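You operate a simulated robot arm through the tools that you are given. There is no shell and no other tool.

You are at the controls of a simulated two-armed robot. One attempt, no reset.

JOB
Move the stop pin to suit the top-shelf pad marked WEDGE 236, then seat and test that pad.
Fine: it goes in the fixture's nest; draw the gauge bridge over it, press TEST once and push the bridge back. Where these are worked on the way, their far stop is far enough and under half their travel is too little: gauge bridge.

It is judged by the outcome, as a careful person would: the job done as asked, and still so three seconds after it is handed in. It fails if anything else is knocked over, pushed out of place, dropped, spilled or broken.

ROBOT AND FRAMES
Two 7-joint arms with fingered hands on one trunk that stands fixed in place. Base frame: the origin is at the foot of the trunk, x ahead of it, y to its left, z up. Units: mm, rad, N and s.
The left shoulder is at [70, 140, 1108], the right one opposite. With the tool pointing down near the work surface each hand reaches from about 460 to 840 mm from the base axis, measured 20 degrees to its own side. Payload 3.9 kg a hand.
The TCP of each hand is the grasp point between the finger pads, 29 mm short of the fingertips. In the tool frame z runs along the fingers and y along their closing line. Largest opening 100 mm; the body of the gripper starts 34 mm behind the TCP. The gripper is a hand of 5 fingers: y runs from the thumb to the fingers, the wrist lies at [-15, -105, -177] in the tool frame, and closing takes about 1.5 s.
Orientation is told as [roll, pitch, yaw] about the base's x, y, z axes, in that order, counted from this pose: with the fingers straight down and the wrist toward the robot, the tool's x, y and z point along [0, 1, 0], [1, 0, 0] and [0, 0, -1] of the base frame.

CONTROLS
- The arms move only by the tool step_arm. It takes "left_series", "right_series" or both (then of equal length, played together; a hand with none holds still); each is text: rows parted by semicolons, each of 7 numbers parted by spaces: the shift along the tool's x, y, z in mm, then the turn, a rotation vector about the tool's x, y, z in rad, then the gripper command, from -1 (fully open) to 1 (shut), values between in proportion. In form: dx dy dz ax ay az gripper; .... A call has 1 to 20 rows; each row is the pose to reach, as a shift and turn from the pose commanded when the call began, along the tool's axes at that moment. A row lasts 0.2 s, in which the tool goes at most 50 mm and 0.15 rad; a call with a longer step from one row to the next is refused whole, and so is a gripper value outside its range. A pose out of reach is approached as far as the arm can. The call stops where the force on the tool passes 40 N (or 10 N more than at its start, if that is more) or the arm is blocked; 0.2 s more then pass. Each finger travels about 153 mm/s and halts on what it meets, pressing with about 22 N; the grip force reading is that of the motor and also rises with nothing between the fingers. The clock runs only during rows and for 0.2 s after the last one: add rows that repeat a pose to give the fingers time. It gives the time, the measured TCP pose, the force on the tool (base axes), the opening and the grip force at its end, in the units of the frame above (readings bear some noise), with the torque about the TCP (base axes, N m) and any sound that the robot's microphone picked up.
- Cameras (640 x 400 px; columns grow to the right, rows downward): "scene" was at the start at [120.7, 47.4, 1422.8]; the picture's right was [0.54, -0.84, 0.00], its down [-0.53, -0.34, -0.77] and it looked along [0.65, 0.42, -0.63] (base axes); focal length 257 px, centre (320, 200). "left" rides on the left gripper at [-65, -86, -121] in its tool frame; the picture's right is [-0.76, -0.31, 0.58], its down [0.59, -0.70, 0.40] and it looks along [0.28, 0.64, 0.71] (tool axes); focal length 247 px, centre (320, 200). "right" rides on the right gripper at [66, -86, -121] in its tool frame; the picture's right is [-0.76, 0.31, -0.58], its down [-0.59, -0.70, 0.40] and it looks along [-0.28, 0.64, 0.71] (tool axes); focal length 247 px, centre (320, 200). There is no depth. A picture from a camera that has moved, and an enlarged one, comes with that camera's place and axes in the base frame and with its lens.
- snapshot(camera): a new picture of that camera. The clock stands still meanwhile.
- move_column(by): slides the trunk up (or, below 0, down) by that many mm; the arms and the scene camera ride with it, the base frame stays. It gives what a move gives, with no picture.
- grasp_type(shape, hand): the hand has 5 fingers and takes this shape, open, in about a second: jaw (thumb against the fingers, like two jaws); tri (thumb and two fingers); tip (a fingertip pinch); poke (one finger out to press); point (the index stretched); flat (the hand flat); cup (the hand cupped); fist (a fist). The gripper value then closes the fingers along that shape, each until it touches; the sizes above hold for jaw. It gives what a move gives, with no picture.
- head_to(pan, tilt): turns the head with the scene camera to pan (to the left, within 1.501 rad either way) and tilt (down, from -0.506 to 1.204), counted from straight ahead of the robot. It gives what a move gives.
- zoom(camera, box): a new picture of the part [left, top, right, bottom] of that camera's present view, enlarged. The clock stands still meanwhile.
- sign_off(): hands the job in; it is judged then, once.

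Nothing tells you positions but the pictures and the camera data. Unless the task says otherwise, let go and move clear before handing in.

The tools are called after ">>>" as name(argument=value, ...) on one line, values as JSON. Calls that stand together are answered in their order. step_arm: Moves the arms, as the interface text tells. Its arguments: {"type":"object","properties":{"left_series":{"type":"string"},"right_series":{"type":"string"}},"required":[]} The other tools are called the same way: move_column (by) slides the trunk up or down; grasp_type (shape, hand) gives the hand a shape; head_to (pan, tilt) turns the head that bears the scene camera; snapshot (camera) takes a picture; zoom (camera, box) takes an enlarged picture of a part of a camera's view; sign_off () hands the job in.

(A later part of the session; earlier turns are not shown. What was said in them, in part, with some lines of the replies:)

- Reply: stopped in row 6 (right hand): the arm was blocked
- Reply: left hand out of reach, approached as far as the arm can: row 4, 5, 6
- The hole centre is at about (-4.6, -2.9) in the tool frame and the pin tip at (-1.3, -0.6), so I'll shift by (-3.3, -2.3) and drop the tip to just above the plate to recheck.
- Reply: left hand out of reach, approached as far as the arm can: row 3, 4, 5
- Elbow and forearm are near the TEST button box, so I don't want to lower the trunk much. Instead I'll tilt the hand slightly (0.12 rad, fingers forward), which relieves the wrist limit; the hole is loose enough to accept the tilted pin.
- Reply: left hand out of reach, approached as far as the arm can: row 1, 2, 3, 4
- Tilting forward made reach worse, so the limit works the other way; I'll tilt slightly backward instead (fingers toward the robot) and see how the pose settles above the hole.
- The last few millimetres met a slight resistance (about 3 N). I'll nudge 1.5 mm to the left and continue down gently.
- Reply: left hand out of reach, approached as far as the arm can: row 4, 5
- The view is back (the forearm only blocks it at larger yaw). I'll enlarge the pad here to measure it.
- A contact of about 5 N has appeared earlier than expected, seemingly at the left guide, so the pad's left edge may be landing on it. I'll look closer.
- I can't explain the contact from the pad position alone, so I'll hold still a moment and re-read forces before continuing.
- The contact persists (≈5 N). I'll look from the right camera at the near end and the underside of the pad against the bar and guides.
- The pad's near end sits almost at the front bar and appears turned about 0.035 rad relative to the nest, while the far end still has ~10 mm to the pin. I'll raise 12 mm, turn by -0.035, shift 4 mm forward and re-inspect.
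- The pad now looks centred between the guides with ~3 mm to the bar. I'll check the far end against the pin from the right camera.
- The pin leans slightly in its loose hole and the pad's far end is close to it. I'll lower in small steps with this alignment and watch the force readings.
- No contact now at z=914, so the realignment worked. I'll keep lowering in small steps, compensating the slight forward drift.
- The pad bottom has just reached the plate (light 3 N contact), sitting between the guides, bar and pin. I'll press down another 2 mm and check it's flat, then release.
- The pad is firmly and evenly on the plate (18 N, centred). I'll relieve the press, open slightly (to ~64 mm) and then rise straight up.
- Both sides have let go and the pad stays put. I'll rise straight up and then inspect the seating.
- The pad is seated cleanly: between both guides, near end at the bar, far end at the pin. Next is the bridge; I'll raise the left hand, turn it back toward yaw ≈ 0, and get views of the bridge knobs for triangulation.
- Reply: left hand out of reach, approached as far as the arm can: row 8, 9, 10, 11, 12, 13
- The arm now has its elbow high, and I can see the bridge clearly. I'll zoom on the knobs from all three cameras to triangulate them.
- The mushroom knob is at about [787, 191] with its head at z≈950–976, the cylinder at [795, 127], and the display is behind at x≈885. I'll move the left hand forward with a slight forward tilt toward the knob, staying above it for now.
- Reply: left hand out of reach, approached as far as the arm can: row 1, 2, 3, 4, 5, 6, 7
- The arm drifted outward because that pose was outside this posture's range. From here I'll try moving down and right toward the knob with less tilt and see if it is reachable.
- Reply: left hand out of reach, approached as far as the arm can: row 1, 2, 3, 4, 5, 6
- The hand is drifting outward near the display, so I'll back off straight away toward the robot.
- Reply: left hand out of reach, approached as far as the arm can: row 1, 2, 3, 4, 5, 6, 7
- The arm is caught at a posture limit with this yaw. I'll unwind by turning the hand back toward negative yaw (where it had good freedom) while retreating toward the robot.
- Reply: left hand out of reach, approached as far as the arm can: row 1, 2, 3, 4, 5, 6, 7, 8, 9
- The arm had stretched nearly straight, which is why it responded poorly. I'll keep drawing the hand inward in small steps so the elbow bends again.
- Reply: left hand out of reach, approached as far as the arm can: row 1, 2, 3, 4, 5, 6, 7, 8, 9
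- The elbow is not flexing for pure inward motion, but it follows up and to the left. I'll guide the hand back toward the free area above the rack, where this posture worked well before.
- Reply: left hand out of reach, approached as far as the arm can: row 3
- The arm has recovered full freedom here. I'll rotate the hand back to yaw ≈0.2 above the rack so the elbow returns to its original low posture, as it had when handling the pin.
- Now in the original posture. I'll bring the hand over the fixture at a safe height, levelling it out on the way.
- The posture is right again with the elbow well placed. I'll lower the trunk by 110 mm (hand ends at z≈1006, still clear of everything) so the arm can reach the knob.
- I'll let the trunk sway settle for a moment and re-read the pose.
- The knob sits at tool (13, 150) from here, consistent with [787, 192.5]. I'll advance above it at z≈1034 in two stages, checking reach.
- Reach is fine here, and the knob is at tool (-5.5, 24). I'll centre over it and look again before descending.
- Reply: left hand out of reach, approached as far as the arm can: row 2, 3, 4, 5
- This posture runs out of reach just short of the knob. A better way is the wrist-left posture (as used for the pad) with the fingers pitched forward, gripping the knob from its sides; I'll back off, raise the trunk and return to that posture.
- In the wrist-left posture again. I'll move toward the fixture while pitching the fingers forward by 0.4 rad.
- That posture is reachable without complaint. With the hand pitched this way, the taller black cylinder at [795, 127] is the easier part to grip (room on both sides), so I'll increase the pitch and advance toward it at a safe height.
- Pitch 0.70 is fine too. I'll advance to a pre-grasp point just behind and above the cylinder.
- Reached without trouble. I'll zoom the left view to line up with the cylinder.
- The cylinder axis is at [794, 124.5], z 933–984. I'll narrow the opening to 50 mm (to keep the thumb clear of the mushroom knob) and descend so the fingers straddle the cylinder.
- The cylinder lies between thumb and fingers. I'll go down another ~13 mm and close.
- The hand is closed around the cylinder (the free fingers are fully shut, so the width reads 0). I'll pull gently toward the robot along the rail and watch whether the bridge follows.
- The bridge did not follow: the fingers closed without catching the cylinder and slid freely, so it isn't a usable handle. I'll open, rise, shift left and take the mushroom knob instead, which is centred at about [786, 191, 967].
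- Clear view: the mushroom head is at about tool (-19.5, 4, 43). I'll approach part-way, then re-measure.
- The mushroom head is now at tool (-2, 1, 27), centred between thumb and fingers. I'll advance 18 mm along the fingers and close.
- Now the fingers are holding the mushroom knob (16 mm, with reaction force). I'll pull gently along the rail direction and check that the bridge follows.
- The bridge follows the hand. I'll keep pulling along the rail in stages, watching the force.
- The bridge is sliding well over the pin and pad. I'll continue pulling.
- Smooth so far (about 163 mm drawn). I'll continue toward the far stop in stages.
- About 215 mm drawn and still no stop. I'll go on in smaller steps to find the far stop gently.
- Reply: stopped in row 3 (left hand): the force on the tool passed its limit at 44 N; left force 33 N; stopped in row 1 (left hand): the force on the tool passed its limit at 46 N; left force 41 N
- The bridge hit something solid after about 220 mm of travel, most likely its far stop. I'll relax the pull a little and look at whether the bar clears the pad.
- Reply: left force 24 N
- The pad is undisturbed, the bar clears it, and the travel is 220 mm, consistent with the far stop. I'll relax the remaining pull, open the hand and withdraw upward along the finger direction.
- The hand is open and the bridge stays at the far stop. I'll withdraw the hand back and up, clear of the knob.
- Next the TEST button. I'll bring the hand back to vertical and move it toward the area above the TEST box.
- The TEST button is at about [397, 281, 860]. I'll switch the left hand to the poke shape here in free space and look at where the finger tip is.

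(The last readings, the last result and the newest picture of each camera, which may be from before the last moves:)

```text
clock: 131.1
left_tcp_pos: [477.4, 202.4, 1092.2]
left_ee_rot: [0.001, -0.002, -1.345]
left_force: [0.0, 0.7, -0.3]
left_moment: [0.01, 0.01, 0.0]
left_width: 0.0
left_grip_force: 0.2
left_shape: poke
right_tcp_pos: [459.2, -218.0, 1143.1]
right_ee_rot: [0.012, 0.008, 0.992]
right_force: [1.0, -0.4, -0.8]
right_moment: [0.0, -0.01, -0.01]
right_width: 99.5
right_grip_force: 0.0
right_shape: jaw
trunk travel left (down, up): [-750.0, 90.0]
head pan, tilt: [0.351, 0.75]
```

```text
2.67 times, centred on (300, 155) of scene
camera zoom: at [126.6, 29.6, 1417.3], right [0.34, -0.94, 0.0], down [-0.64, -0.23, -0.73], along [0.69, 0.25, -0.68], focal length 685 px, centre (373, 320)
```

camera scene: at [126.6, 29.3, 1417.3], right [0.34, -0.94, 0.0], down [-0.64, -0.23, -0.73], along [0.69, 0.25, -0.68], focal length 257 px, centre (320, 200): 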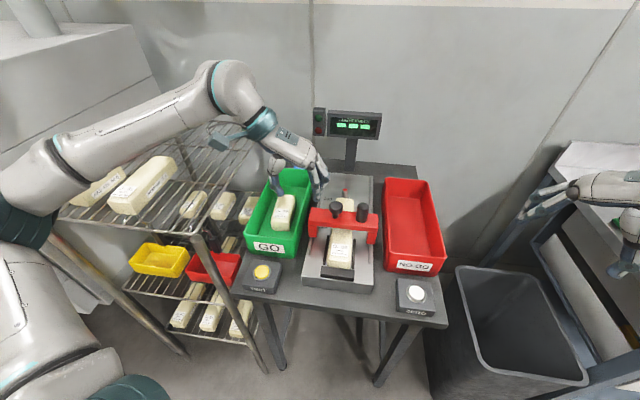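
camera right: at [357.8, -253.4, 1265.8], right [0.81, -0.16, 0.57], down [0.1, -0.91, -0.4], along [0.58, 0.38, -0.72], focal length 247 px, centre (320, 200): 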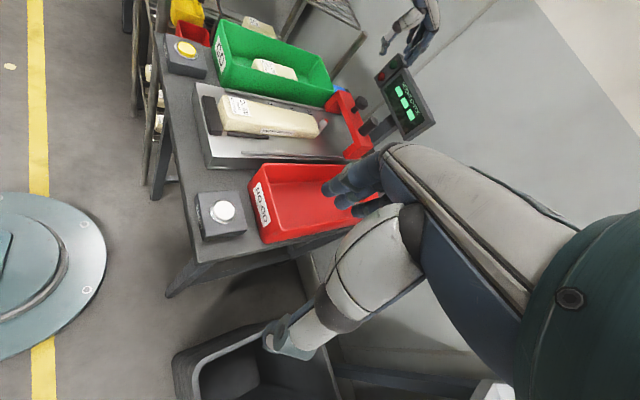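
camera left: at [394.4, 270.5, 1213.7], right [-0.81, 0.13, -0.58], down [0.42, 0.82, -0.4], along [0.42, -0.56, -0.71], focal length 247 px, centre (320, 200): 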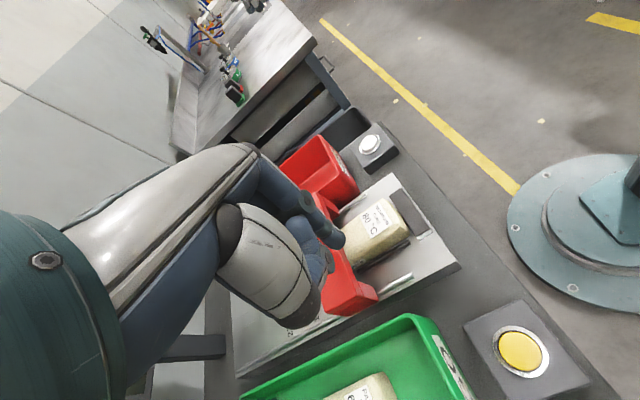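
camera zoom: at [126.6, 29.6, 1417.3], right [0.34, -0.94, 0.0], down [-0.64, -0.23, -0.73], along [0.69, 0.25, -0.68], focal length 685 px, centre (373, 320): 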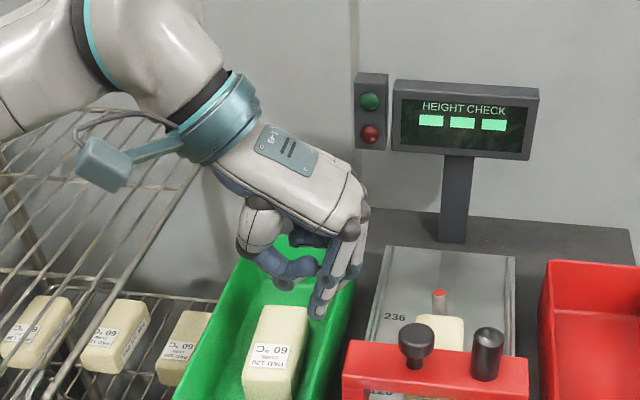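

>>> zoom(camera="left", box=[280, 170, 400, 270])

>>> zoom(camera="scene", box=[265, 140, 325, 190])

>>> zoom(camera="scene", box=[220, 240, 300, 300])

```text
4.00 times, centred on (340, 220) of left
camera zoom: at [394.4, 270.5, 1213.7], right [-0.81, 0.13, -0.58], down [0.42, 0.82, -0.4], along [0.42, -0.56, -0.71], focal length 988 px, centre (240, 120)
```

zoom: 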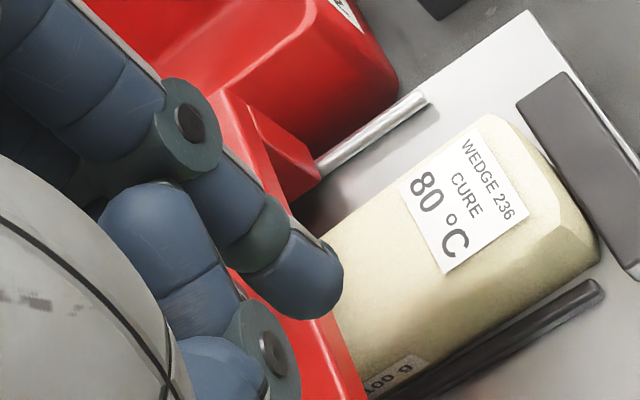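

```text
8.00 times, centred on (295, 165) of scene
camera zoom: at [126.6, 29.6, 1417.3], right [0.34, -0.94, 0.0], down [-0.64, -0.23, -0.73], along [0.69, 0.25, -0.68], focal length 2056 px, centre (520, 480)
```

zoom: 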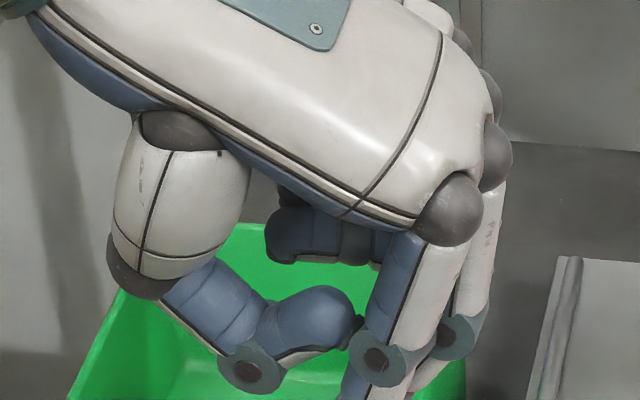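

```text
6.67 times, centred on (260, 270) of scene
camera zoom: at [126.6, 29.6, 1417.3], right [0.34, -0.94, 0.0], down [-0.64, -0.23, -0.73], along [0.69, 0.25, -0.68], focal length 1713 px, centre (720, -267)
```

zoom: 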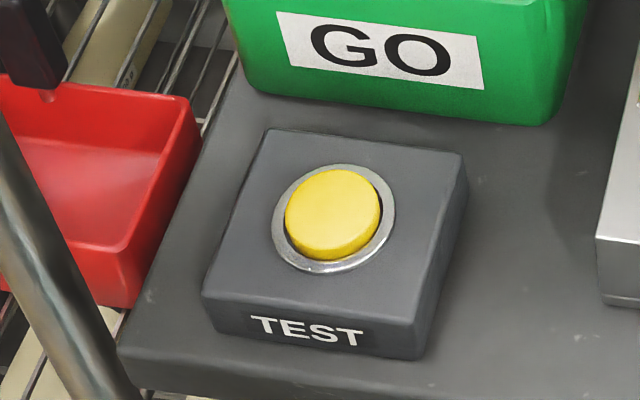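

In the poke shape the index tip sits about 21 mm beyond and 9 mm beside the TCP. The button top is at [398, 280, 860.5]. I'll move above it with a small tilt (to keep the wrist off the rack corner) and check.

>>> step_arm(left_series="-10 -17 15 0.05 0 0.03 -1; -20 -35 32 0.1 0 0.06 -1; -30 -52 50 0.15 0 0.09 -1; -40 -70 70 0.2 0 0.12 -1; -48.7 -87 92 0.25 0 0.155 -1; -48.7 -87 92 0.25 0 0.155 -1; -48.7 -87 92 0.25 0 0.155 -1")

>>> snapshot(camera="scene")

>>> snapshot(camera="left")

>>> zoom(camera="right", box=[130, 0, 330, 125])

```text
clock: 132.7
left_tcp_pos: [410.3, 276.5, 1000.6]
left_ee_rot: [-0.019, 0.248, -1.503]
left_force: [0.3, -0.8, 0.3]
left_moment: [-0.01, 0.0, 0.01]
left_width: 0.0
left_grip_force: 0.2
left_shape: poke
right_tcp_pos: [458.2, -218.4, 1144.0]
right_ee_rot: [0.012, 0.009, 0.993]
right_force: [-0.8, -0.3, -0.3]
right_moment: [0.05, -0.03, -0.03]
right_width: 99.8
right_grip_force: 0.1
right_shape: jaw
trunk travel left (down, up): [-750.0, 90.0]
head pan, tilt: [0.351, 0.75]
```

```text
taken
camera scene: at [126.6, 29.7, 1417.3], right [0.34, -0.94, 0.0], down [-0.64, -0.23, -0.73], along [0.69, 0.25, -0.68], focal length 257 px, centre (320, 200)
```

scene: 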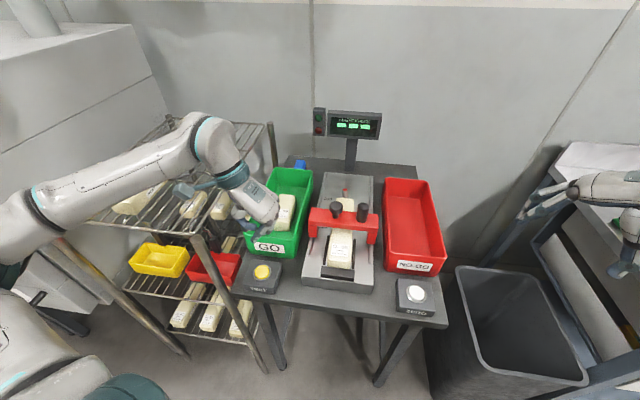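

```text
taken
camera left: at [343.5, 324.5, 1140.8], right [-0.8, 0.38, -0.47], down [0.53, 0.82, -0.23], along [0.3, -0.43, -0.85], focal length 247 px, centre (320, 200)
```

left: 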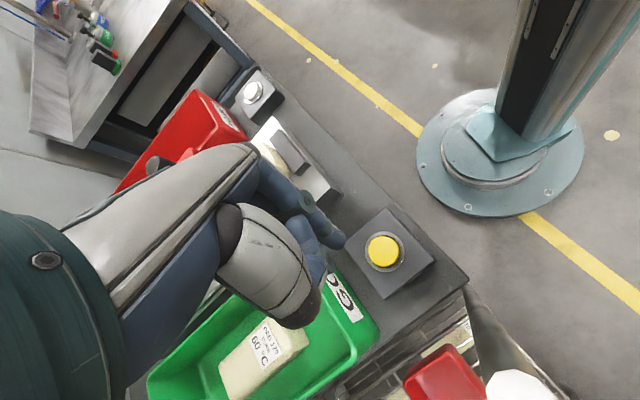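

```text
3.20 times, centred on (230, 62) of right
camera zoom: at [357.1, -253.2, 1266.1], right [0.81, -0.16, 0.57], down [0.1, -0.91, -0.4], along [0.58, 0.38, -0.72], focal length 790 px, centre (608, 640)
```

zoom: 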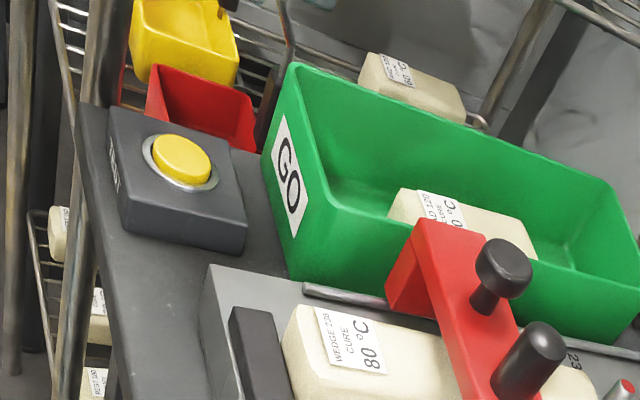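

The finger tip is above the button within ~2 mm. I'll descend vertically to about 8 mm above it.

>>> step_arm(left_series="-0.5 6 24 0 0 0 -1; -0.5 12 48 0 0 0 -1; -0.3 18 71 0 0 0 -1; 0 23.3 92 0 0 0 -1; 0.3 25.8 101.8 0 0 0 -1; 0.3 25.8 101.8 0 0 0 -1; 0.3 25.8 101.8 0 0 0 -1")

>>> snapshot(camera="left")

>>> zoom(camera="right", box=[130, 0, 330, 125])

>>> zoom(camera="scene", box=[180, 180, 320, 300])

```text
clock: 134.3
left_tcp_pos: [408.6, 274.2, 895.9]
left_ee_rot: [-0.019, 0.249, -1.504]
left_force: [0.7, 0.8, 0.1]
left_moment: [-0.01, 0.0, 0.01]
left_width: 0.0
left_grip_force: 0.0
left_shape: poke
right_tcp_pos: [459.1, -218.8, 1143.3]
right_ee_rot: [0.011, 0.01, 0.993]
right_force: [0.3, 0.1, 0.0]
right_moment: [-0.02, -0.02, 0.0]
right_width: 100.0
right_grip_force: 0.2
right_shape: jaw
trunk travel left (down, up): [-750.0, 90.0]
head pan, tilt: [0.351, 0.75]
```

```text
taken
camera left: at [342.8, 322.7, 1035.5], right [-0.8, 0.38, -0.47], down [0.53, 0.82, -0.23], along [0.3, -0.43, -0.85], focal length 247 px, centre (320, 200)
```

left: 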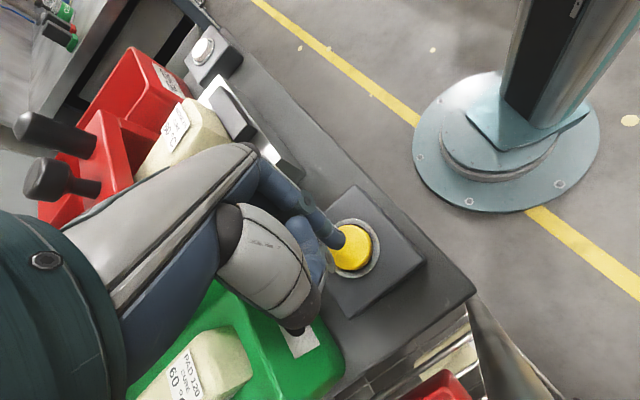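

```text
3.20 times, centred on (230, 62) of right
camera zoom: at [357.2, -253.3, 1266.1], right [0.81, -0.16, 0.57], down [0.1, -0.91, -0.4], along [0.58, 0.38, -0.72], focal length 790 px, centre (608, 640)
```

zoom: 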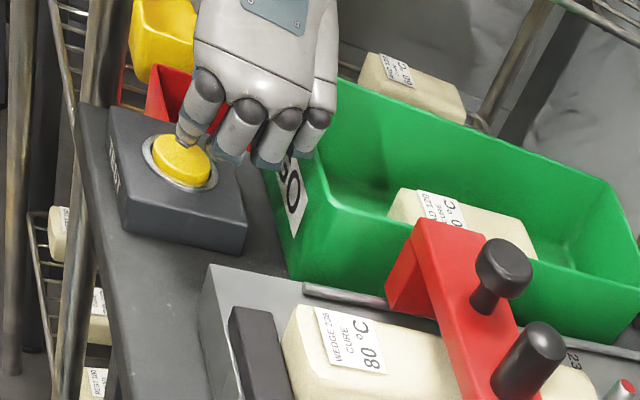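

```text
3.33 times, centred on (250, 240) of scene
camera zoom: at [126.7, 29.6, 1417.3], right [0.34, -0.94, 0.0], down [-0.64, -0.23, -0.73], along [0.69, 0.25, -0.68], focal length 856 px, centre (553, 67)
```

zoom: 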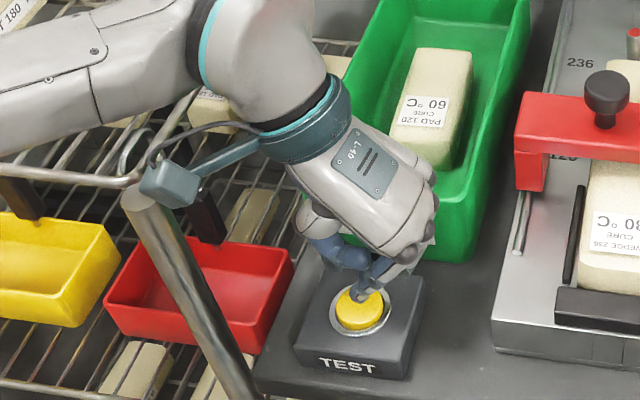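

The tip is right over the button with ~14 mm to go and no contact anywhere else. I'll lower slowly to touch it.

>>> step_arm(left_series="0.1 1.5 5.8 0 0 0 -1; 0.2 2.7 10.7 0 0 0 -1; 0.2 3.4 13.6 0 0 0 -1; 0.2 3.4 13.6 0 0 0 -1")

>>> zoom(camera="scene", box=[240, 240, 300, 290])

>>> zoom(camera="right", box=[150, 20, 230, 80])

```text
clock: 135.3
left_tcp_pos: [409.0, 273.6, 882.1]
left_ee_rot: [-0.016, 0.248, -1.502]
left_force: [-0.1, -0.3, 9.3]
left_moment: [0.05, -0.05, 0.01]
left_width: 0.0
left_grip_force: 0.0
left_shape: poke
right_tcp_pos: [457.4, -217.8, 1143.7]
right_ee_rot: [0.012, 0.007, 0.993]
right_force: [0.6, -0.1, -0.2]
right_moment: [0.0, -0.02, 0.02]
right_width: 100.0
right_grip_force: 0.1
right_shape: jaw
trunk travel left (down, up): [-750.0, 90.0]
head pan, tilt: [0.351, 0.75]
heard: click
```

```text
8.00 times, centred on (270, 265) of scene
camera zoom: at [125.6, 28.7, 1417.6], right [0.34, -0.94, 0.0], down [-0.64, -0.23, -0.73], along [0.69, 0.25, -0.68], focal length 2056 px, centre (720, -320)
```

zoom: 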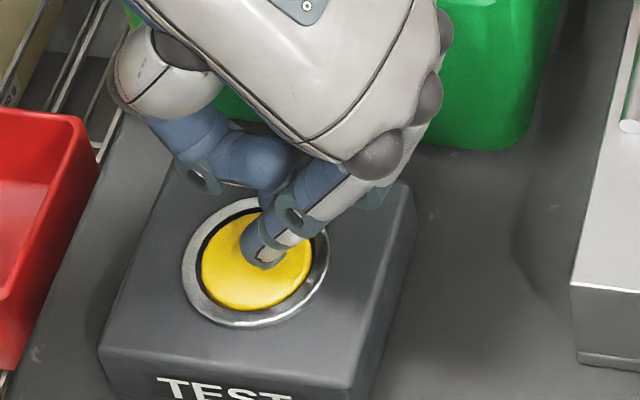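

```text
6.67 times, centred on (190, 50) of right
camera zoom: at [356.3, -254.1, 1266.3], right [0.81, -0.16, 0.57], down [0.1, -0.91, -0.4], along [0.58, 0.38, -0.72], focal length 1646 px, centre (1187, 1200)
```

zoom: 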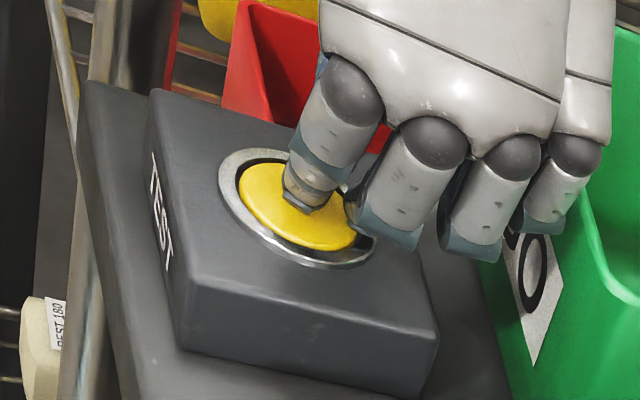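

A click was heard and the button is down with 9 N, so TEST has been pressed once. I'll lift straight off and look at the display.

>>> step_arm(left_series="-0.2 -3 -12 0 0 0 -1; -0.4 -7.4 -29 0 0 0 -1; -0.7 -14.7 -58 0 0 0 -1; -1 -24 -95 0 0 0 -1; -1.5 -34 -134 0 0 0 -1; -1.8 -44 -174 0 0 0 -1; -1.8 -44 -174 0 0 0 -1")

>>> snapshot(camera="scene")

>>> zoom(camera="scene", box=[300, 95, 400, 165])

```text
clock: 136.9
left_tcp_pos: [409.6, 275.2, 1060.4]
left_ee_rot: [-0.018, 0.246, -1.506]
left_force: [0.2, 0.7, -0.1]
left_moment: [0.03, -0.01, -0.01]
left_width: 0.0
left_grip_force: 0.1
left_shape: poke
right_tcp_pos: [458.5, -218.5, 1142.9]
right_ee_rot: [0.011, 0.008, 0.993]
right_force: [-0.1, 0.2, 1.1]
right_moment: [0.01, 0.01, 0.05]
right_width: 100.0
right_grip_force: 0.0
right_shape: jaw
trunk travel left (down, up): [-750.0, 90.0]
head pan, tilt: [0.351, 0.75]
```

```text
taken
camera scene: at [126.8, 30.0, 1417.3], right [0.34, -0.94, 0.0], down [-0.64, -0.23, -0.73], along [0.69, 0.25, -0.68], focal length 257 px, centre (320, 200)
```

scene: 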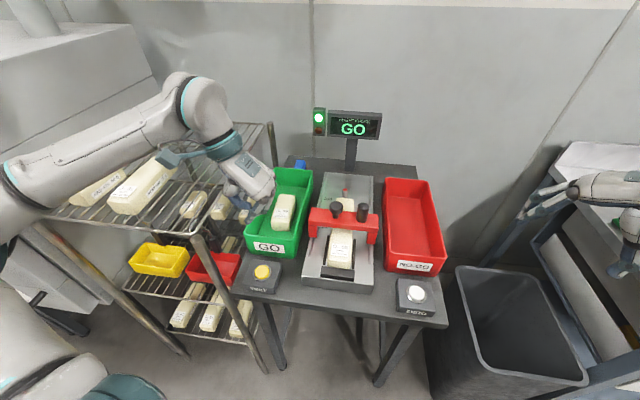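

```text
5.71 times, centred on (350, 130) of scene
camera zoom: at [126.8, 30.0, 1417.3], right [0.34, -0.94, 0.0], down [-0.64, -0.23, -0.73], along [0.69, 0.25, -0.68], focal length 1468 px, centre (149, 600)
```

zoom: 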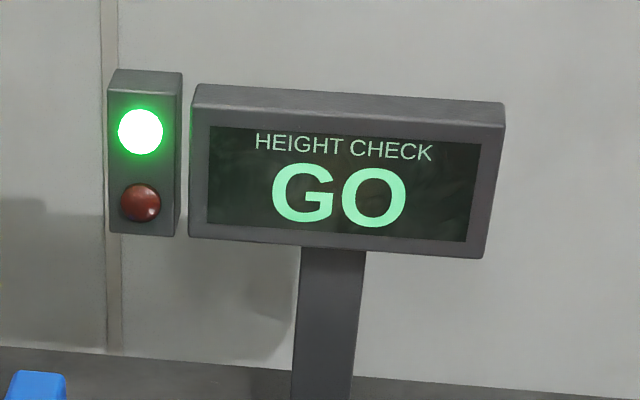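

The display shows GO with the green lamp lit, so the test is registered. Now I'll switch back to the jaw shape and return toward the bridge knob to push the bridge back.

>>> grasp_type(shape="jaw", hand="left")

>>> step_arm(left_series="12 13 -10 -0.05 0 -0.03 -0.2; 24 26 -20 -0.1 0 -0.06 -0.2; 37 40 -31 -0.15 0 -0.09 -0.2; 49 53 -41 -0.2 0 -0.12 -0.2; 61 66 -51 -0.25 0 -0.155 -0.2; 61 66 -51 -0.25 0 -0.155 -0.2; 61 66 -51 -0.25 0 -0.155 -0.2")

```text
clock: 137.8
left_tcp_pos: [409.6, 275.4, 1060.1]
left_ee_rot: [-0.019, 0.249, -1.503]
left_force: [-0.8, 0.8, -0.5]
left_moment: [0.02, -0.02, 0.02]
left_width: 100.1
left_grip_force: 0.1
left_shape: jaw
right_tcp_pos: [458.5, -217.6, 1144.1]
right_ee_rot: [0.01, 0.007, 0.993]
right_force: [0.3, -0.2, 0.2]
right_moment: [0.02, 0.01, 0.02]
right_width: 100.0
right_grip_force: 0.0
right_shape: jaw
trunk travel left (down, up): [-750.0, 90.0]
head pan, tilt: [0.351, 0.75]
```

```text
clock: 139.4
left_tcp_pos: [477.1, 203.6, 1090.8]
left_ee_rot: [0.0, 0.0, -1.345]
left_force: [0.7, 0.0, 0.6]
left_moment: [-0.01, -0.02, 0.02]
left_width: 60.4
left_grip_force: 0.0
left_shape: jaw
right_tcp_pos: [459.2, -218.6, 1142.8]
right_ee_rot: [0.01, 0.006, 0.992]
right_force: [0.1, 0.0, -0.6]
right_moment: [-0.01, -0.01, 0.01]
right_width: 100.0
right_grip_force: 0.1
right_shape: jaw
trunk travel left (down, up): [-750.0, 90.0]
head pan, tilt: [0.351, 0.75]
```

>>> step_arm(left_series="9 12 0 0 0.12 0 -0.2; 18 25 0 0 0.24 0 -0.2; 27 37 0 0 0.36 0 -0.2; 36 50 0 0 0.48 0 -0.2; 45 62 3 0 0.6 0 -0.2; 53 74 6 0 0.7 0 -0.2; 53 74 6 0 0.7 0 -0.2; 53 74 6 0 0.7 0 -0.2")

>>> snapshot(camera="left")

>>> zoom(camera="left", box=[340, 130, 540, 310])

>>> snapshot(camera="scene")

```text
clock: 141.2
left_tcp_pos: [546.8, 143.4, 1086.2]
left_ee_rot: [0.7, -0.002, -1.346]
left_force: [-0.3, -0.4, -0.1]
left_moment: [-0.03, 0.03, 0.01]
left_width: 60.3
left_grip_force: 0.0
left_shape: jaw
right_tcp_pos: [457.9, -219.1, 1143.5]
right_ee_rot: [0.011, 0.007, 0.994]
right_force: [-0.8, 0.1, -0.6]
right_moment: [0.0, -0.02, 0.03]
right_width: 99.9
right_grip_force: 0.0
right_shape: jaw
trunk travel left (down, up): [-750.0, 90.0]
head pan, tilt: [0.351, 0.75]
```

```text
taken
camera left: at [402.8, 196.6, 1137.1], right [-0.27, 0.25, -0.93], down [0.53, 0.84, 0.07], along [0.8, -0.47, -0.36], focal length 247 px, centre (320, 200)
```

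left: 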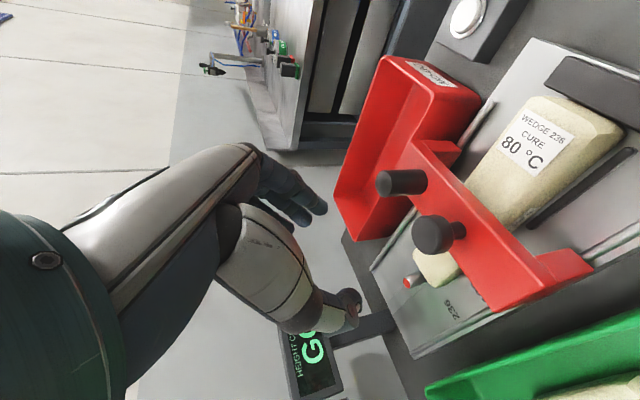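

```text
2.22 times, centred on (440, 220) of left
camera zoom: at [402.8, 196.6, 1137.1], right [-0.27, 0.25, -0.93], down [0.53, 0.84, 0.07], along [0.8, -0.47, -0.36], focal length 549 px, centre (53, 156)
```

zoom: 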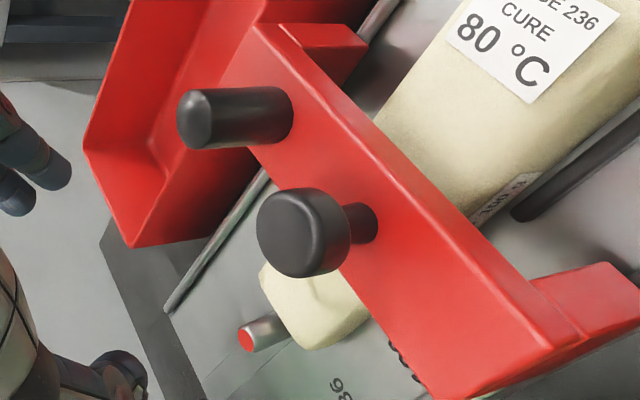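

```text
taken
camera scene: at [126.7, 29.6, 1417.3], right [0.34, -0.94, 0.0], down [-0.64, -0.23, -0.73], along [0.69, 0.25, -0.68], focal length 257 px, centre (320, 200)
```

scene: 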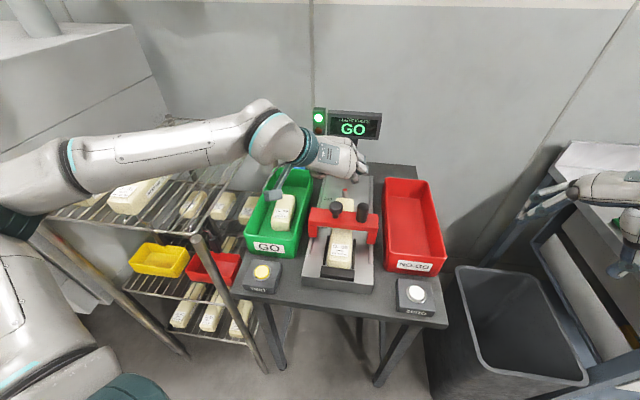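

The knob is at tool (-61, 2, 104.5). I'll approach it the same way as before, stopping 20 mm short to check alignment.

>>> step_arm(left_series="-11 0 14 0 0 0 -0.1; -22 0.5 28 0 0 0 -0.1; -33 0.5 42 0 0 0 -0.1; -46 1 58 0 0 0 -0.1; -58 1.5 76 0 0 0 -0.1; -58 1.5 76 0 0 0 -0.1; -58 1.5 76 0 0 0 -0.1")

>>> zoom(camera="left", box=[260, 130, 460, 310])

>>> zoom(camera="right", box=[200, 40, 380, 160])

```text
clock: 142.8
left_tcp_pos: [549.7, 143.8, 993.7]
left_ee_rot: [0.698, -0.002, -1.345]
left_force: [0.7, 0.4, -1.0]
left_moment: [-0.01, -0.02, 0.04]
left_width: 55.2
left_grip_force: 0.1
left_shape: jaw
right_tcp_pos: [458.8, -218.2, 1144.1]
right_ee_rot: [0.009, 0.009, 0.994]
right_force: [0.3, -0.1, 0.1]
right_moment: [-0.03, -0.01, -0.04]
right_width: 99.8
right_grip_force: 0.0
right_shape: jaw
trunk travel left (down, up): [-750.0, 90.0]
head pan, tilt: [0.351, 0.75]
```

```text
2.22 times, centred on (360, 220) of left
camera zoom: at [406.6, 197.6, 1043.7], right [-0.27, 0.25, -0.93], down [0.53, 0.84, 0.07], along [0.8, -0.47, -0.36], focal length 549 px, centre (231, 156)
```

zoom: 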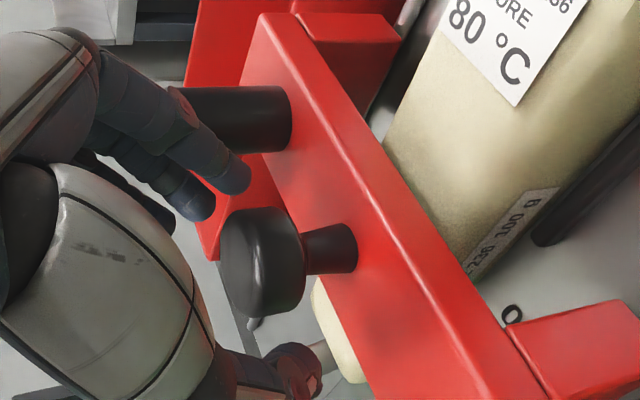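

```text
3.33 times, centred on (290, 100) of right
camera zoom: at [357.3, -253.3, 1266.0], right [0.81, -0.16, 0.57], down [0.1, -0.91, -0.4], along [0.58, 0.38, -0.72], focal length 823 px, centre (420, 533)
```

zoom: 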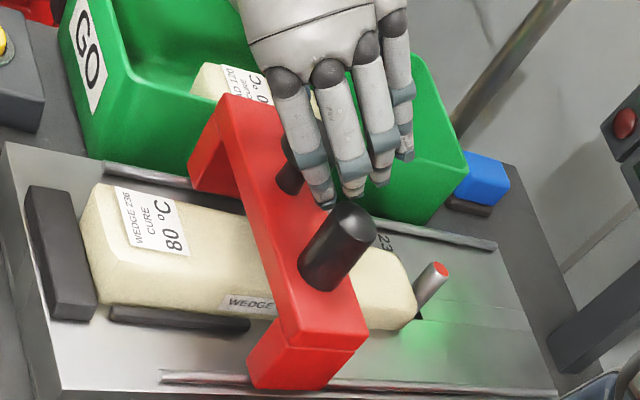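

The view matches the earlier successful approach. I'll advance the last 18 mm and close on the knob.

>>> step_arm(left_series="-1 0.5 9 0 0 0 -0.1; -2 0.5 18 0 0 0 -0.1; -2 0.5 18 0 0 0 -0.1; -2 0.5 18 0 0 0 0.1; -2 0.5 18 0 0 0 0.3; -2 0.5 18 0 0 0 0.6; -2 0.5 18 0 0 0 1; -2 0.5 18 0 0 0 1; -2 0.5 18 0 0 0 1; -2 0.5 18 0 0 0 1")

>>> zoom(camera="left", box=[260, 130, 460, 310])

```text
clock: 145.0
left_tcp_pos: [560.7, 144.5, 974.9]
left_ee_rot: [0.697, -0.002, -1.345]
left_force: [2.9, 1.1, -5.9]
left_moment: [-0.06, 0.01, -0.01]
left_width: 20.6
left_grip_force: 22.4
left_shape: jaw
right_tcp_pos: [459.9, -218.1, 1143.6]
right_ee_rot: [0.012, 0.009, 0.994]
right_force: [0.4, -0.3, 0.3]
right_moment: [0.01, -0.02, -0.01]
right_width: 100.1
right_grip_force: 0.0
right_shape: jaw
trunk travel left (down, up): [-750.0, 90.0]
head pan, tilt: [0.351, 0.75]
```

```text
2.22 times, centred on (360, 220) of left
camera zoom: at [417.3, 198.8, 1027.4], right [-0.27, 0.25, -0.93], down [0.53, 0.84, 0.07], along [0.8, -0.47, -0.36], focal length 549 px, centre (231, 156)
```

zoom: 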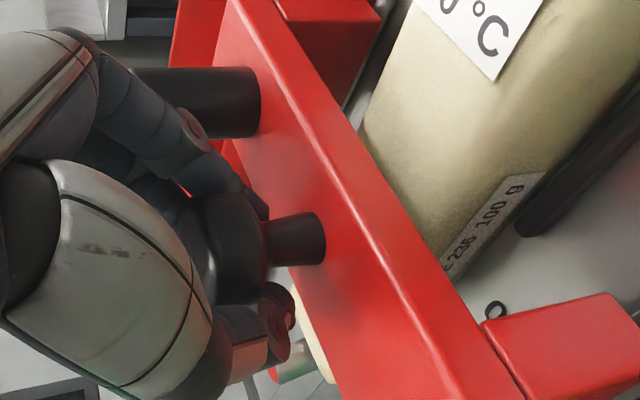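

Holding the knob again. I'll push the bridge back along the rails in stages.

>>> step_arm(left_series="7.7 0.2 6.4 0 0 0 1; 15.3 0.5 12.8 0 0 0 1; 23 0.8 19.2 0 0 0 1; 30.6 1 25.7 0 0 0 1; 38.3 1.3 32.1 0 0 0 1; 46 1.5 38.5 0 0 0 1; 53.6 1.8 44.9 0 0 0 1; 53.6 1.8 44.9 0 0 0 1")

>>> zoom(camera="right", box=[200, 40, 400, 165])

>>> zoom(camera="left", box=[260, 130, 460, 310])

```text
clock: 146.8
left_tcp_pos: [629.9, 159.1, 975.7]
left_ee_rot: [0.701, -0.002, -1.344]
left_force: [-0.6, 0.4, -6.0]
left_moment: [-0.04, 0.0, -0.03]
left_width: 20.9
left_grip_force: 22.6
left_shape: jaw
right_tcp_pos: [459.5, -217.9, 1143.9]
right_ee_rot: [0.01, 0.008, 0.993]
right_force: [0.0, 0.1, 0.0]
right_moment: [0.01, -0.04, 0.02]
right_width: 99.9
right_grip_force: 0.0
right_shape: jaw
trunk travel left (down, up): [-750.0, 90.0]
head pan, tilt: [0.351, 0.75]
```

```text
3.20 times, centred on (300, 102) of right
camera zoom: at [358.2, -252.9, 1265.8], right [0.81, -0.16, 0.57], down [0.1, -0.91, -0.4], along [0.58, 0.38, -0.72], focal length 790 px, centre (384, 512)
```

zoom: 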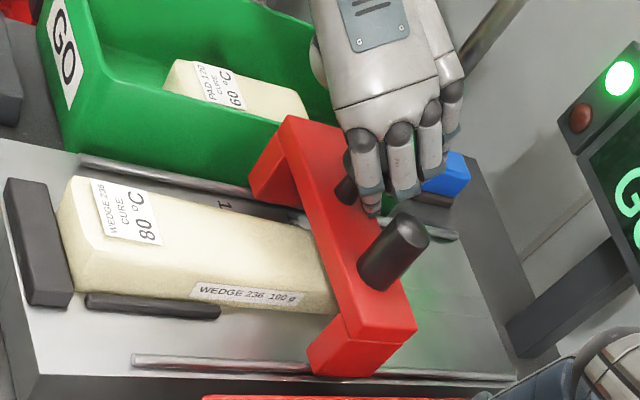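

```text
2.22 times, centred on (360, 220) of left
camera zoom: at [486.7, 213.3, 1027.2], right [-0.27, 0.25, -0.93], down [0.53, 0.84, 0.07], along [0.8, -0.47, -0.36], focal length 549 px, centre (231, 156)
```

zoom: 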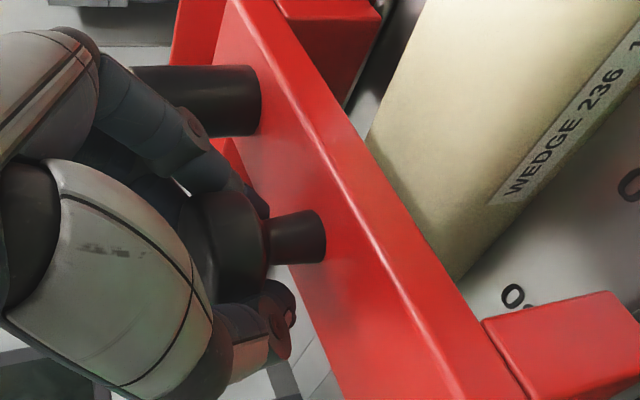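

>>> step_arm(left_series="7.7 0.2 6.4 0 0 0 1; 15.3 0.5 12.8 0 0 0 1; 23 0.8 19.2 0 0 0 1; 30.6 1 25.7 0 0 0 1; 38.3 1.3 32.1 0 0 0 1; 46 1.5 38.5 0 0 0 1; 53.6 1.8 44.9 0 0 0 1; 61.3 2 51.3 0 0 0 1; 61.3 2 51.3 0 0 0 1")

>>> zoom(camera="right", box=[200, 40, 400, 165])

>>> snapshot(camera="scene")

```text
clock: 148.8
left_tcp_pos: [708.6, 174.4, 975.9]
left_ee_rot: [0.701, -0.002, -1.346]
left_force: [-0.2, -0.6, -7.9]
left_moment: [-0.09, 0.02, 0.0]
left_width: 21.1
left_grip_force: 21.3
left_shape: jaw
right_tcp_pos: [460.3, -218.7, 1142.7]
right_ee_rot: [0.011, 0.009, 0.993]
right_force: [0.1, 0.0, 0.5]
right_moment: [0.03, 0.03, -0.02]
right_width: 100.1
right_grip_force: 0.0
right_shape: jaw
trunk travel left (down, up): [-750.0, 90.0]
head pan, tilt: [0.351, 0.75]
```

```text
3.20 times, centred on (300, 102) of right
camera zoom: at [358.6, -253.0, 1265.7], right [0.81, -0.16, 0.57], down [0.1, -0.91, -0.4], along [0.58, 0.38, -0.72], focal length 790 px, centre (384, 512)
```

zoom: 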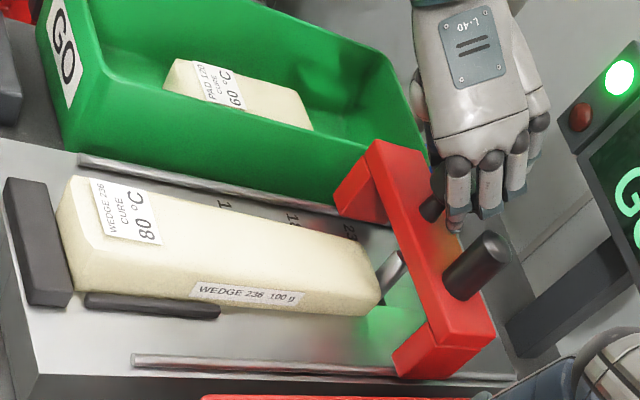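

```text
taken
camera scene: at [128.3, 29.9, 1417.1], right [0.34, -0.94, 0.0], down [-0.64, -0.23, -0.73], along [0.69, 0.25, -0.68], focal length 257 px, centre (320, 200)
```

scene: 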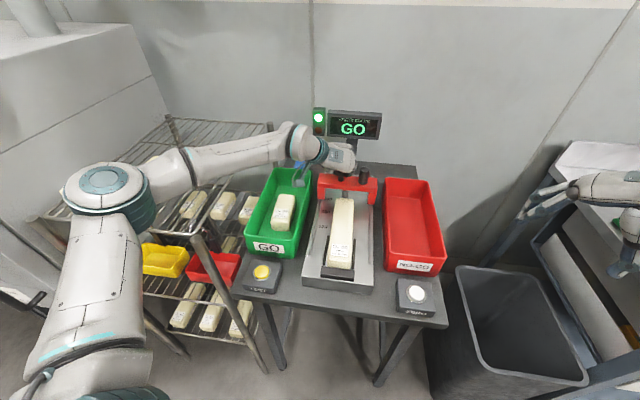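

>>> step_arm(left_series="7.7 0.2 6.4 0 0 0 1; 15.3 0.5 12.8 0 0 0 1; 23 0.8 19.2 0 0 0 1; 30.6 1 25.7 0 0 0 1; 38.3 1.3 32.1 0 0 0 1; 43 1.4 36 0 0 0 1; 43 1.4 36 0 0 0 1")

>>> step_arm(left_series="3 0.1 2.5 0 0 0 1; 6 0.2 5 0 0 0 1; 9.2 0.3 7.7 0 0 0 1; 9.2 0.3 7.7 0 0 0 1")

>>> zoom(camera="right", box=[240, 40, 440, 165])

```text
clock: 150.4
left_tcp_pos: [763.5, 185.8, 976.1]
left_ee_rot: [0.698, -0.001, -1.345]
left_force: [-0.5, 3.5, -9.8]
left_moment: [-0.01, 0.04, -0.02]
left_width: 20.6
left_grip_force: 22.0
left_shape: jaw
right_tcp_pos: [459.2, -217.1, 1143.1]
right_ee_rot: [0.01, 0.01, 0.993]
right_force: [-0.2, -0.5, 0.2]
right_moment: [0.01, 0.0, 0.02]
right_width: 99.7
right_grip_force: 0.1
right_shape: jaw
trunk travel left (down, up): [-750.0, 90.0]
head pan, tilt: [0.351, 0.75]
```

```text
clock: 151.4
left_tcp_pos: [776.4, 188.5, 976.5]
left_ee_rot: [0.7, -0.002, -1.345]
left_force: [-2.6, 4.7, -8.2]
left_moment: [-0.01, 0.04, -0.01]
left_width: 20.8
left_grip_force: 21.9
left_shape: jaw
right_tcp_pos: [460.2, -216.6, 1143.2]
right_ee_rot: [0.011, 0.008, 0.995]
right_force: [-0.4, -0.8, 0.0]
right_moment: [0.01, -0.01, -0.01]
right_width: 99.9
right_grip_force: 0.1
right_shape: jaw
trunk travel left (down, up): [-750.0, 90.0]
head pan, tilt: [0.351, 0.75]
```

```text
3.20 times, centred on (340, 102) of right
camera zoom: at [358.4, -251.7, 1266.0], right [0.81, -0.15, 0.57], down [0.1, -0.91, -0.4], along [0.58, 0.38, -0.72], focal length 790 px, centre (256, 512)
```

zoom: 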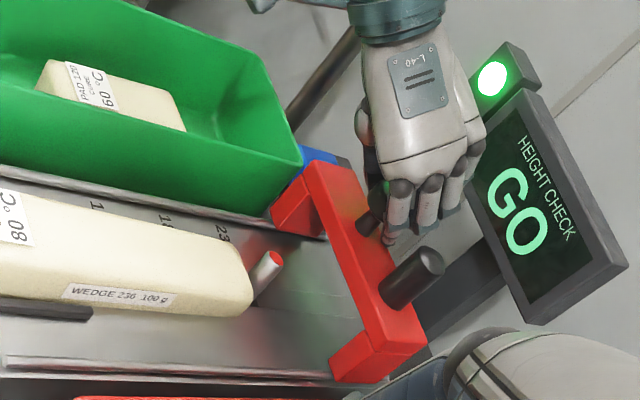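

>>> step_arm(left_series="1.5 0 1.3 0 0 0 1; 3 0.1 2.6 0 0 0 1; 4.6 0.1 3.9 0 0 0 1; 6.1 0.2 5.1 0 0 0 1; 6.1 0.2 5.1 0 0 0 1")

>>> zoom(camera="left", box=[260, 130, 460, 310])

```text
clock: 152.6
left_tcp_pos: [781.1, 188.7, 977.2]
left_ee_rot: [0.701, -0.002, -1.346]
left_force: [-12.9, 1.0, -9.0]
left_moment: [-0.01, 0.13, -0.01]
left_width: 21.9
left_grip_force: 22.2
left_shape: jaw
right_tcp_pos: [457.2, -217.0, 1143.8]
right_ee_rot: [0.009, 0.008, 0.993]
right_force: [-0.4, 0.0, 0.4]
right_moment: [-0.01, 0.03, 0.0]
right_width: 99.9
right_grip_force: 0.0
right_shape: jaw
trunk travel left (down, up): [-750.0, 90.0]
head pan, tilt: [0.351, 0.75]
```

```text
2.22 times, centred on (360, 220) of left
camera zoom: at [638.1, 244.5, 1029.0], right [-0.27, 0.25, -0.93], down [0.53, 0.84, 0.07], along [0.8, -0.47, -0.36], focal length 549 px, centre (231, 156)
```

zoom: 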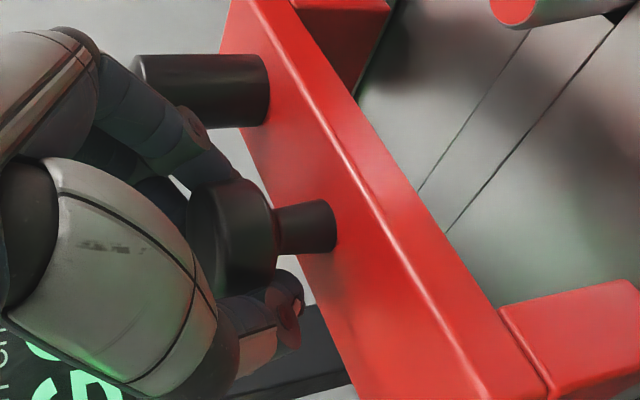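

The bridge is against its back stop (13 N push-back). I'll relax, open the hand and withdraw.

>>> step_arm(left_series="-1.5 0 -1.3 0 0 0 1; -2 0 -1.7 0 0 0 0.6; -2 0 -1.7 0 0 0 0.2; -2 0 -1.7 0 0 0 -0.1; -2 0 -1.7 0 0 0 -0.2; -2 0 -1.7 0 0 0 -0.2")

>>> step_arm(left_series="0 0 -10 0 0 0 -0.2; 0 0 -22 0 0 0 -0.2; 2 0 -38 0 0 0 -0.2; 5 0 -55 0 0 0 -0.2; 12 0 -75 0 0 0 -0.2; 12 0 -75 0 0 0 -0.2")

>>> zoom(camera="left", box=[260, 100, 560, 310])

>>> zoom(camera="right", box=[240, 40, 440, 165])

```text
clock: 154.0
left_tcp_pos: [779.5, 187.9, 977.5]
left_ee_rot: [0.701, -0.001, -1.345]
left_force: [0.5, -0.2, 0.1]
left_moment: [0.02, 0.01, 0.0]
left_width: 60.0
left_grip_force: 0.1
left_shape: jaw
right_tcp_pos: [458.6, -219.1, 1144.0]
right_ee_rot: [0.011, 0.008, 0.993]
right_force: [0.1, 0.2, 0.1]
right_moment: [0.0, -0.02, 0.01]
right_width: 99.7
right_grip_force: 0.0
right_shape: jaw
trunk travel left (down, up): [-750.0, 90.0]
head pan, tilt: [0.351, 0.75]
```

```text
clock: 155.4
left_tcp_pos: [741.3, 180.5, 1043.6]
left_ee_rot: [0.7, -0.002, -1.346]
left_force: [-0.2, -0.3, 0.1]
left_moment: [0.0, 0.01, -0.01]
left_width: 60.1
left_grip_force: 0.1
left_shape: jaw
right_tcp_pos: [458.5, -218.0, 1143.5]
right_ee_rot: [0.009, 0.009, 0.993]
right_force: [-0.2, 0.3, -0.2]
right_moment: [-0.02, 0.0, -0.03]
right_width: 100.0
right_grip_force: 0.0
right_shape: jaw
trunk travel left (down, up): [-750.0, 90.0]
head pan, tilt: [0.351, 0.75]
```

```text
1.90 times, centred on (410, 205) of left
camera zoom: at [597.9, 234.8, 1094.0], right [-0.27, 0.25, -0.93], down [0.53, 0.84, 0.07], along [0.8, -0.47, -0.36], focal length 470 px, centre (149, 190)
```

zoom: 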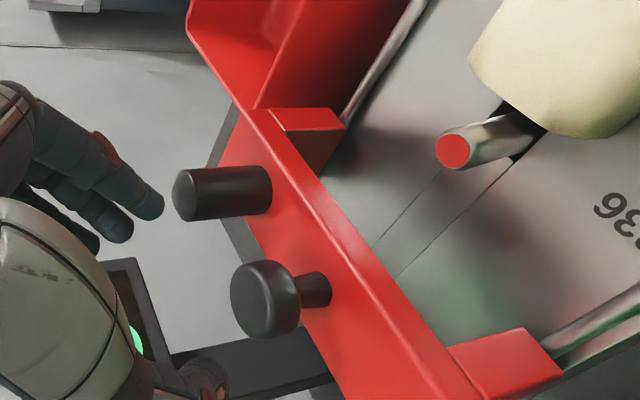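

```text
3.20 times, centred on (340, 102) of right
camera zoom: at [357.5, -253.1, 1266.0], right [0.81, -0.16, 0.57], down [0.1, -0.91, -0.4], along [0.58, 0.38, -0.72], focal length 790 px, centre (256, 512)
```

zoom: 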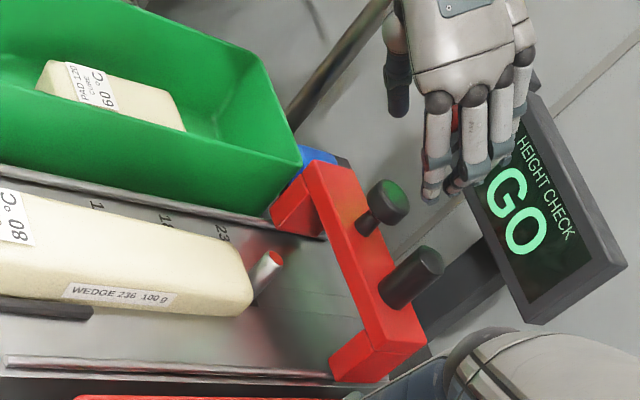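

The bridge is home and the hand is free. I'll retreat the left hand well clear to the upper left and then inspect everything.

>>> step_arm(left_series="-7 -15 -26 0 -0.08 0 -0.2; -14 -30 -52 0 -0.16 0 -0.2; -22 -46 -78 0 -0.25 0 -0.2; -29 -61 -104 0 -0.35 0 -0.2; -36 -77 -130 0 -0.45 0 -0.2; -44 -92 -154 0 -0.55 0 -0.2; -60 -125 -170 0 -0.7 0 -0.2; -60 -125 -170 0 -0.7 0 -0.2")

>>> snapshot(camera="scene")

>>> zoom(camera="scene", box=[290, 120, 400, 300])

>>> zoom(camera="right", box=[160, 20, 400, 170])

```text
clock: 157.2
left_tcp_pos: [564.0, 265.2, 1134.0]
left_ee_rot: [0.0, -0.002, -1.346]
left_force: [0.0, 0.0, -0.5]
left_moment: [-0.01, 0.01, 0.0]
left_width: 60.0
left_grip_force: 0.2
left_shape: jaw
right_tcp_pos: [459.0, -219.3, 1144.0]
right_ee_rot: [0.01, 0.007, 0.993]
right_force: [-1.3, 0.3, -0.1]
right_moment: [0.0, 0.01, 0.02]
right_width: 100.1
right_grip_force: 0.0
right_shape: jaw
trunk travel left (down, up): [-750.0, 90.0]
head pan, tilt: [0.351, 0.75]
```

```text
taken
camera scene: at [126.8, 28.7, 1417.3], right [0.34, -0.94, 0.0], down [-0.64, -0.23, -0.73], along [0.69, 0.25, -0.68], focal length 257 px, centre (320, 200)
```

scene: 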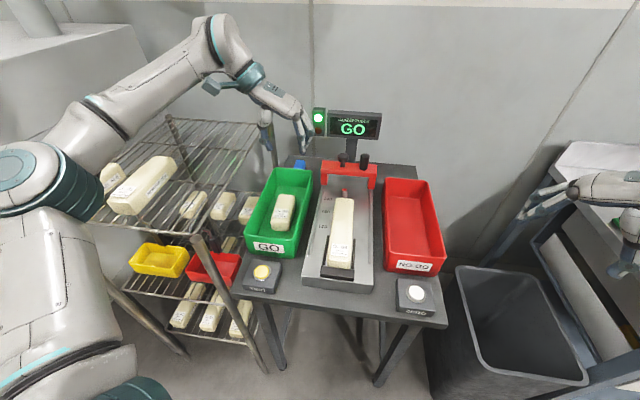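

```text
2.22 times, centred on (345, 210) of scene
camera zoom: at [126.8, 28.7, 1417.3], right [0.34, -0.94, 0.0], down [-0.64, -0.23, -0.73], along [0.69, 0.25, -0.68], focal length 571 px, centre (264, 178)
```

zoom: 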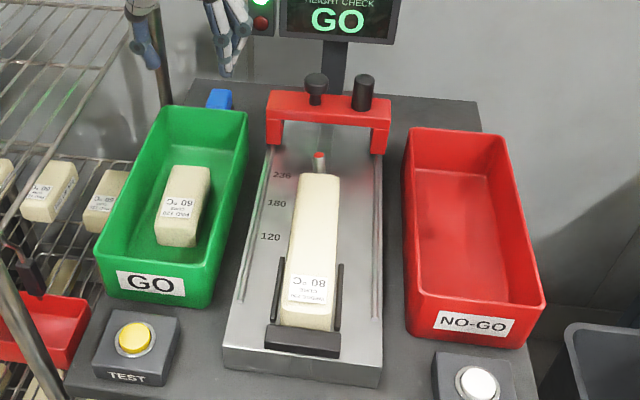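

```text
2.67 times, centred on (280, 95) of right
camera zoom: at [357.4, -254.1, 1265.8], right [0.81, -0.16, 0.57], down [0.1, -0.91, -0.4], along [0.58, 0.38, -0.72], focal length 659 px, centre (427, 480)
```

zoom: 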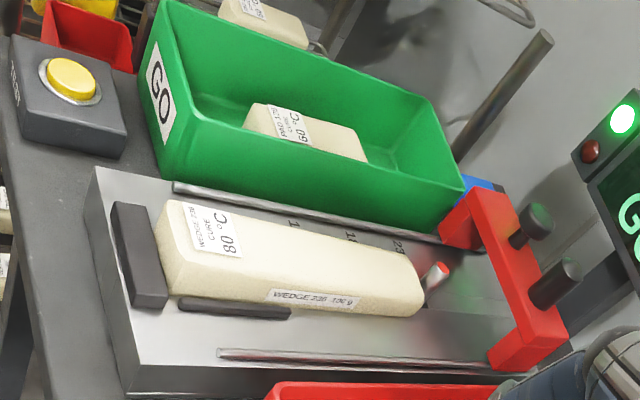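

Everything looks right: pad seated, bridge back, GO lit. I'll do a final close check of the pin and of the shelf pads before handing in.

>>> zoom(camera="scene", box=[315, 155, 375, 205])

>>> zoom(camera="scene", box=[80, 120, 280, 260])

>>> zoom(camera="right", box=[290, 90, 370, 150])

```text
8.00 times, centred on (345, 180) of scene
camera zoom: at [126.8, 28.7, 1417.3], right [0.34, -0.94, 0.0], down [-0.64, -0.23, -0.73], along [0.69, 0.25, -0.68], focal length 2056 px, centre (120, 360)
```

zoom: 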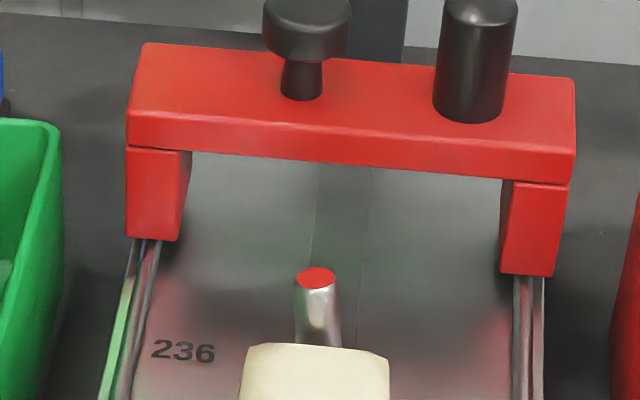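

```text
2.86 times, centred on (180, 190) of scene
camera zoom: at [126.8, 28.7, 1417.3], right [0.34, -0.94, 0.0], down [-0.64, -0.23, -0.73], along [0.69, 0.25, -0.68], focal length 734 px, centre (720, 229)
```

zoom: 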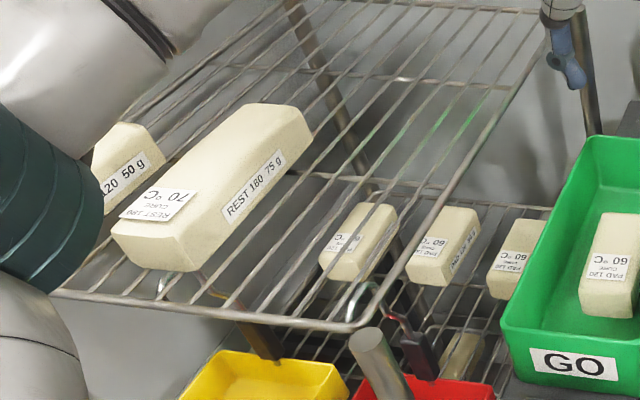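

```text
6.67 times, centred on (330, 120) of right
camera zoom: at [357.4, -254.1, 1265.8], right [0.81, -0.16, 0.57], down [0.1, -0.91, -0.4], along [0.58, 0.38, -0.72], focal length 1646 px, centre (253, 733)
```

zoom: 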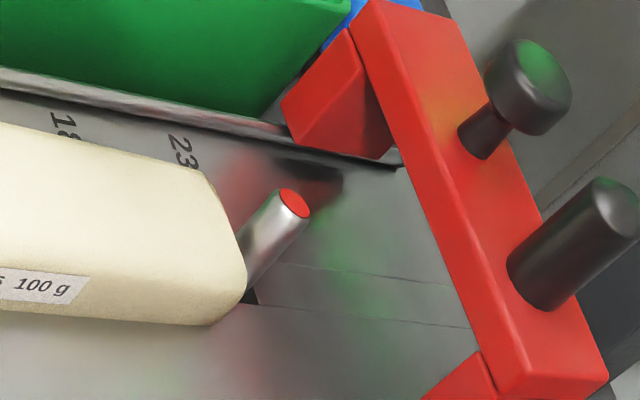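

The pin stands in the 236 hole, and the wedge pad is seated between the bar, the guides and the pin. TEST was pressed once and shows GO, the bridge is back at its stop, nothing else has moved, and both hands are clear. I'm handing the job in.

>>> sign_off()

```text
The job is handed in.
```

I moved the stop pin from the 120 hole to the 236 hole. The WEDGE 236 pad is now seated in the nest, label end toward the robot as it lay on the shelf. The height check reads **GO** with the green lamp lit.

- **Pad:** it lies flat on the plate between the two guides. Its near end is at the front bar and its far end is at the pin.
- **Bridge:** I drew it about 220 mm toward the robot until it hit solid resistance, which I take to be its far stop. I then pushed it back until it met its back stop.
- **TEST:** I pressed it once and heard one click.
- **Pin:** it is all the way down but leans slightly, because the hole is a loose fit.

In the final pictures, nothing else on the bench or rack had moved. Both hands are empty and clear. I have handed the job in.
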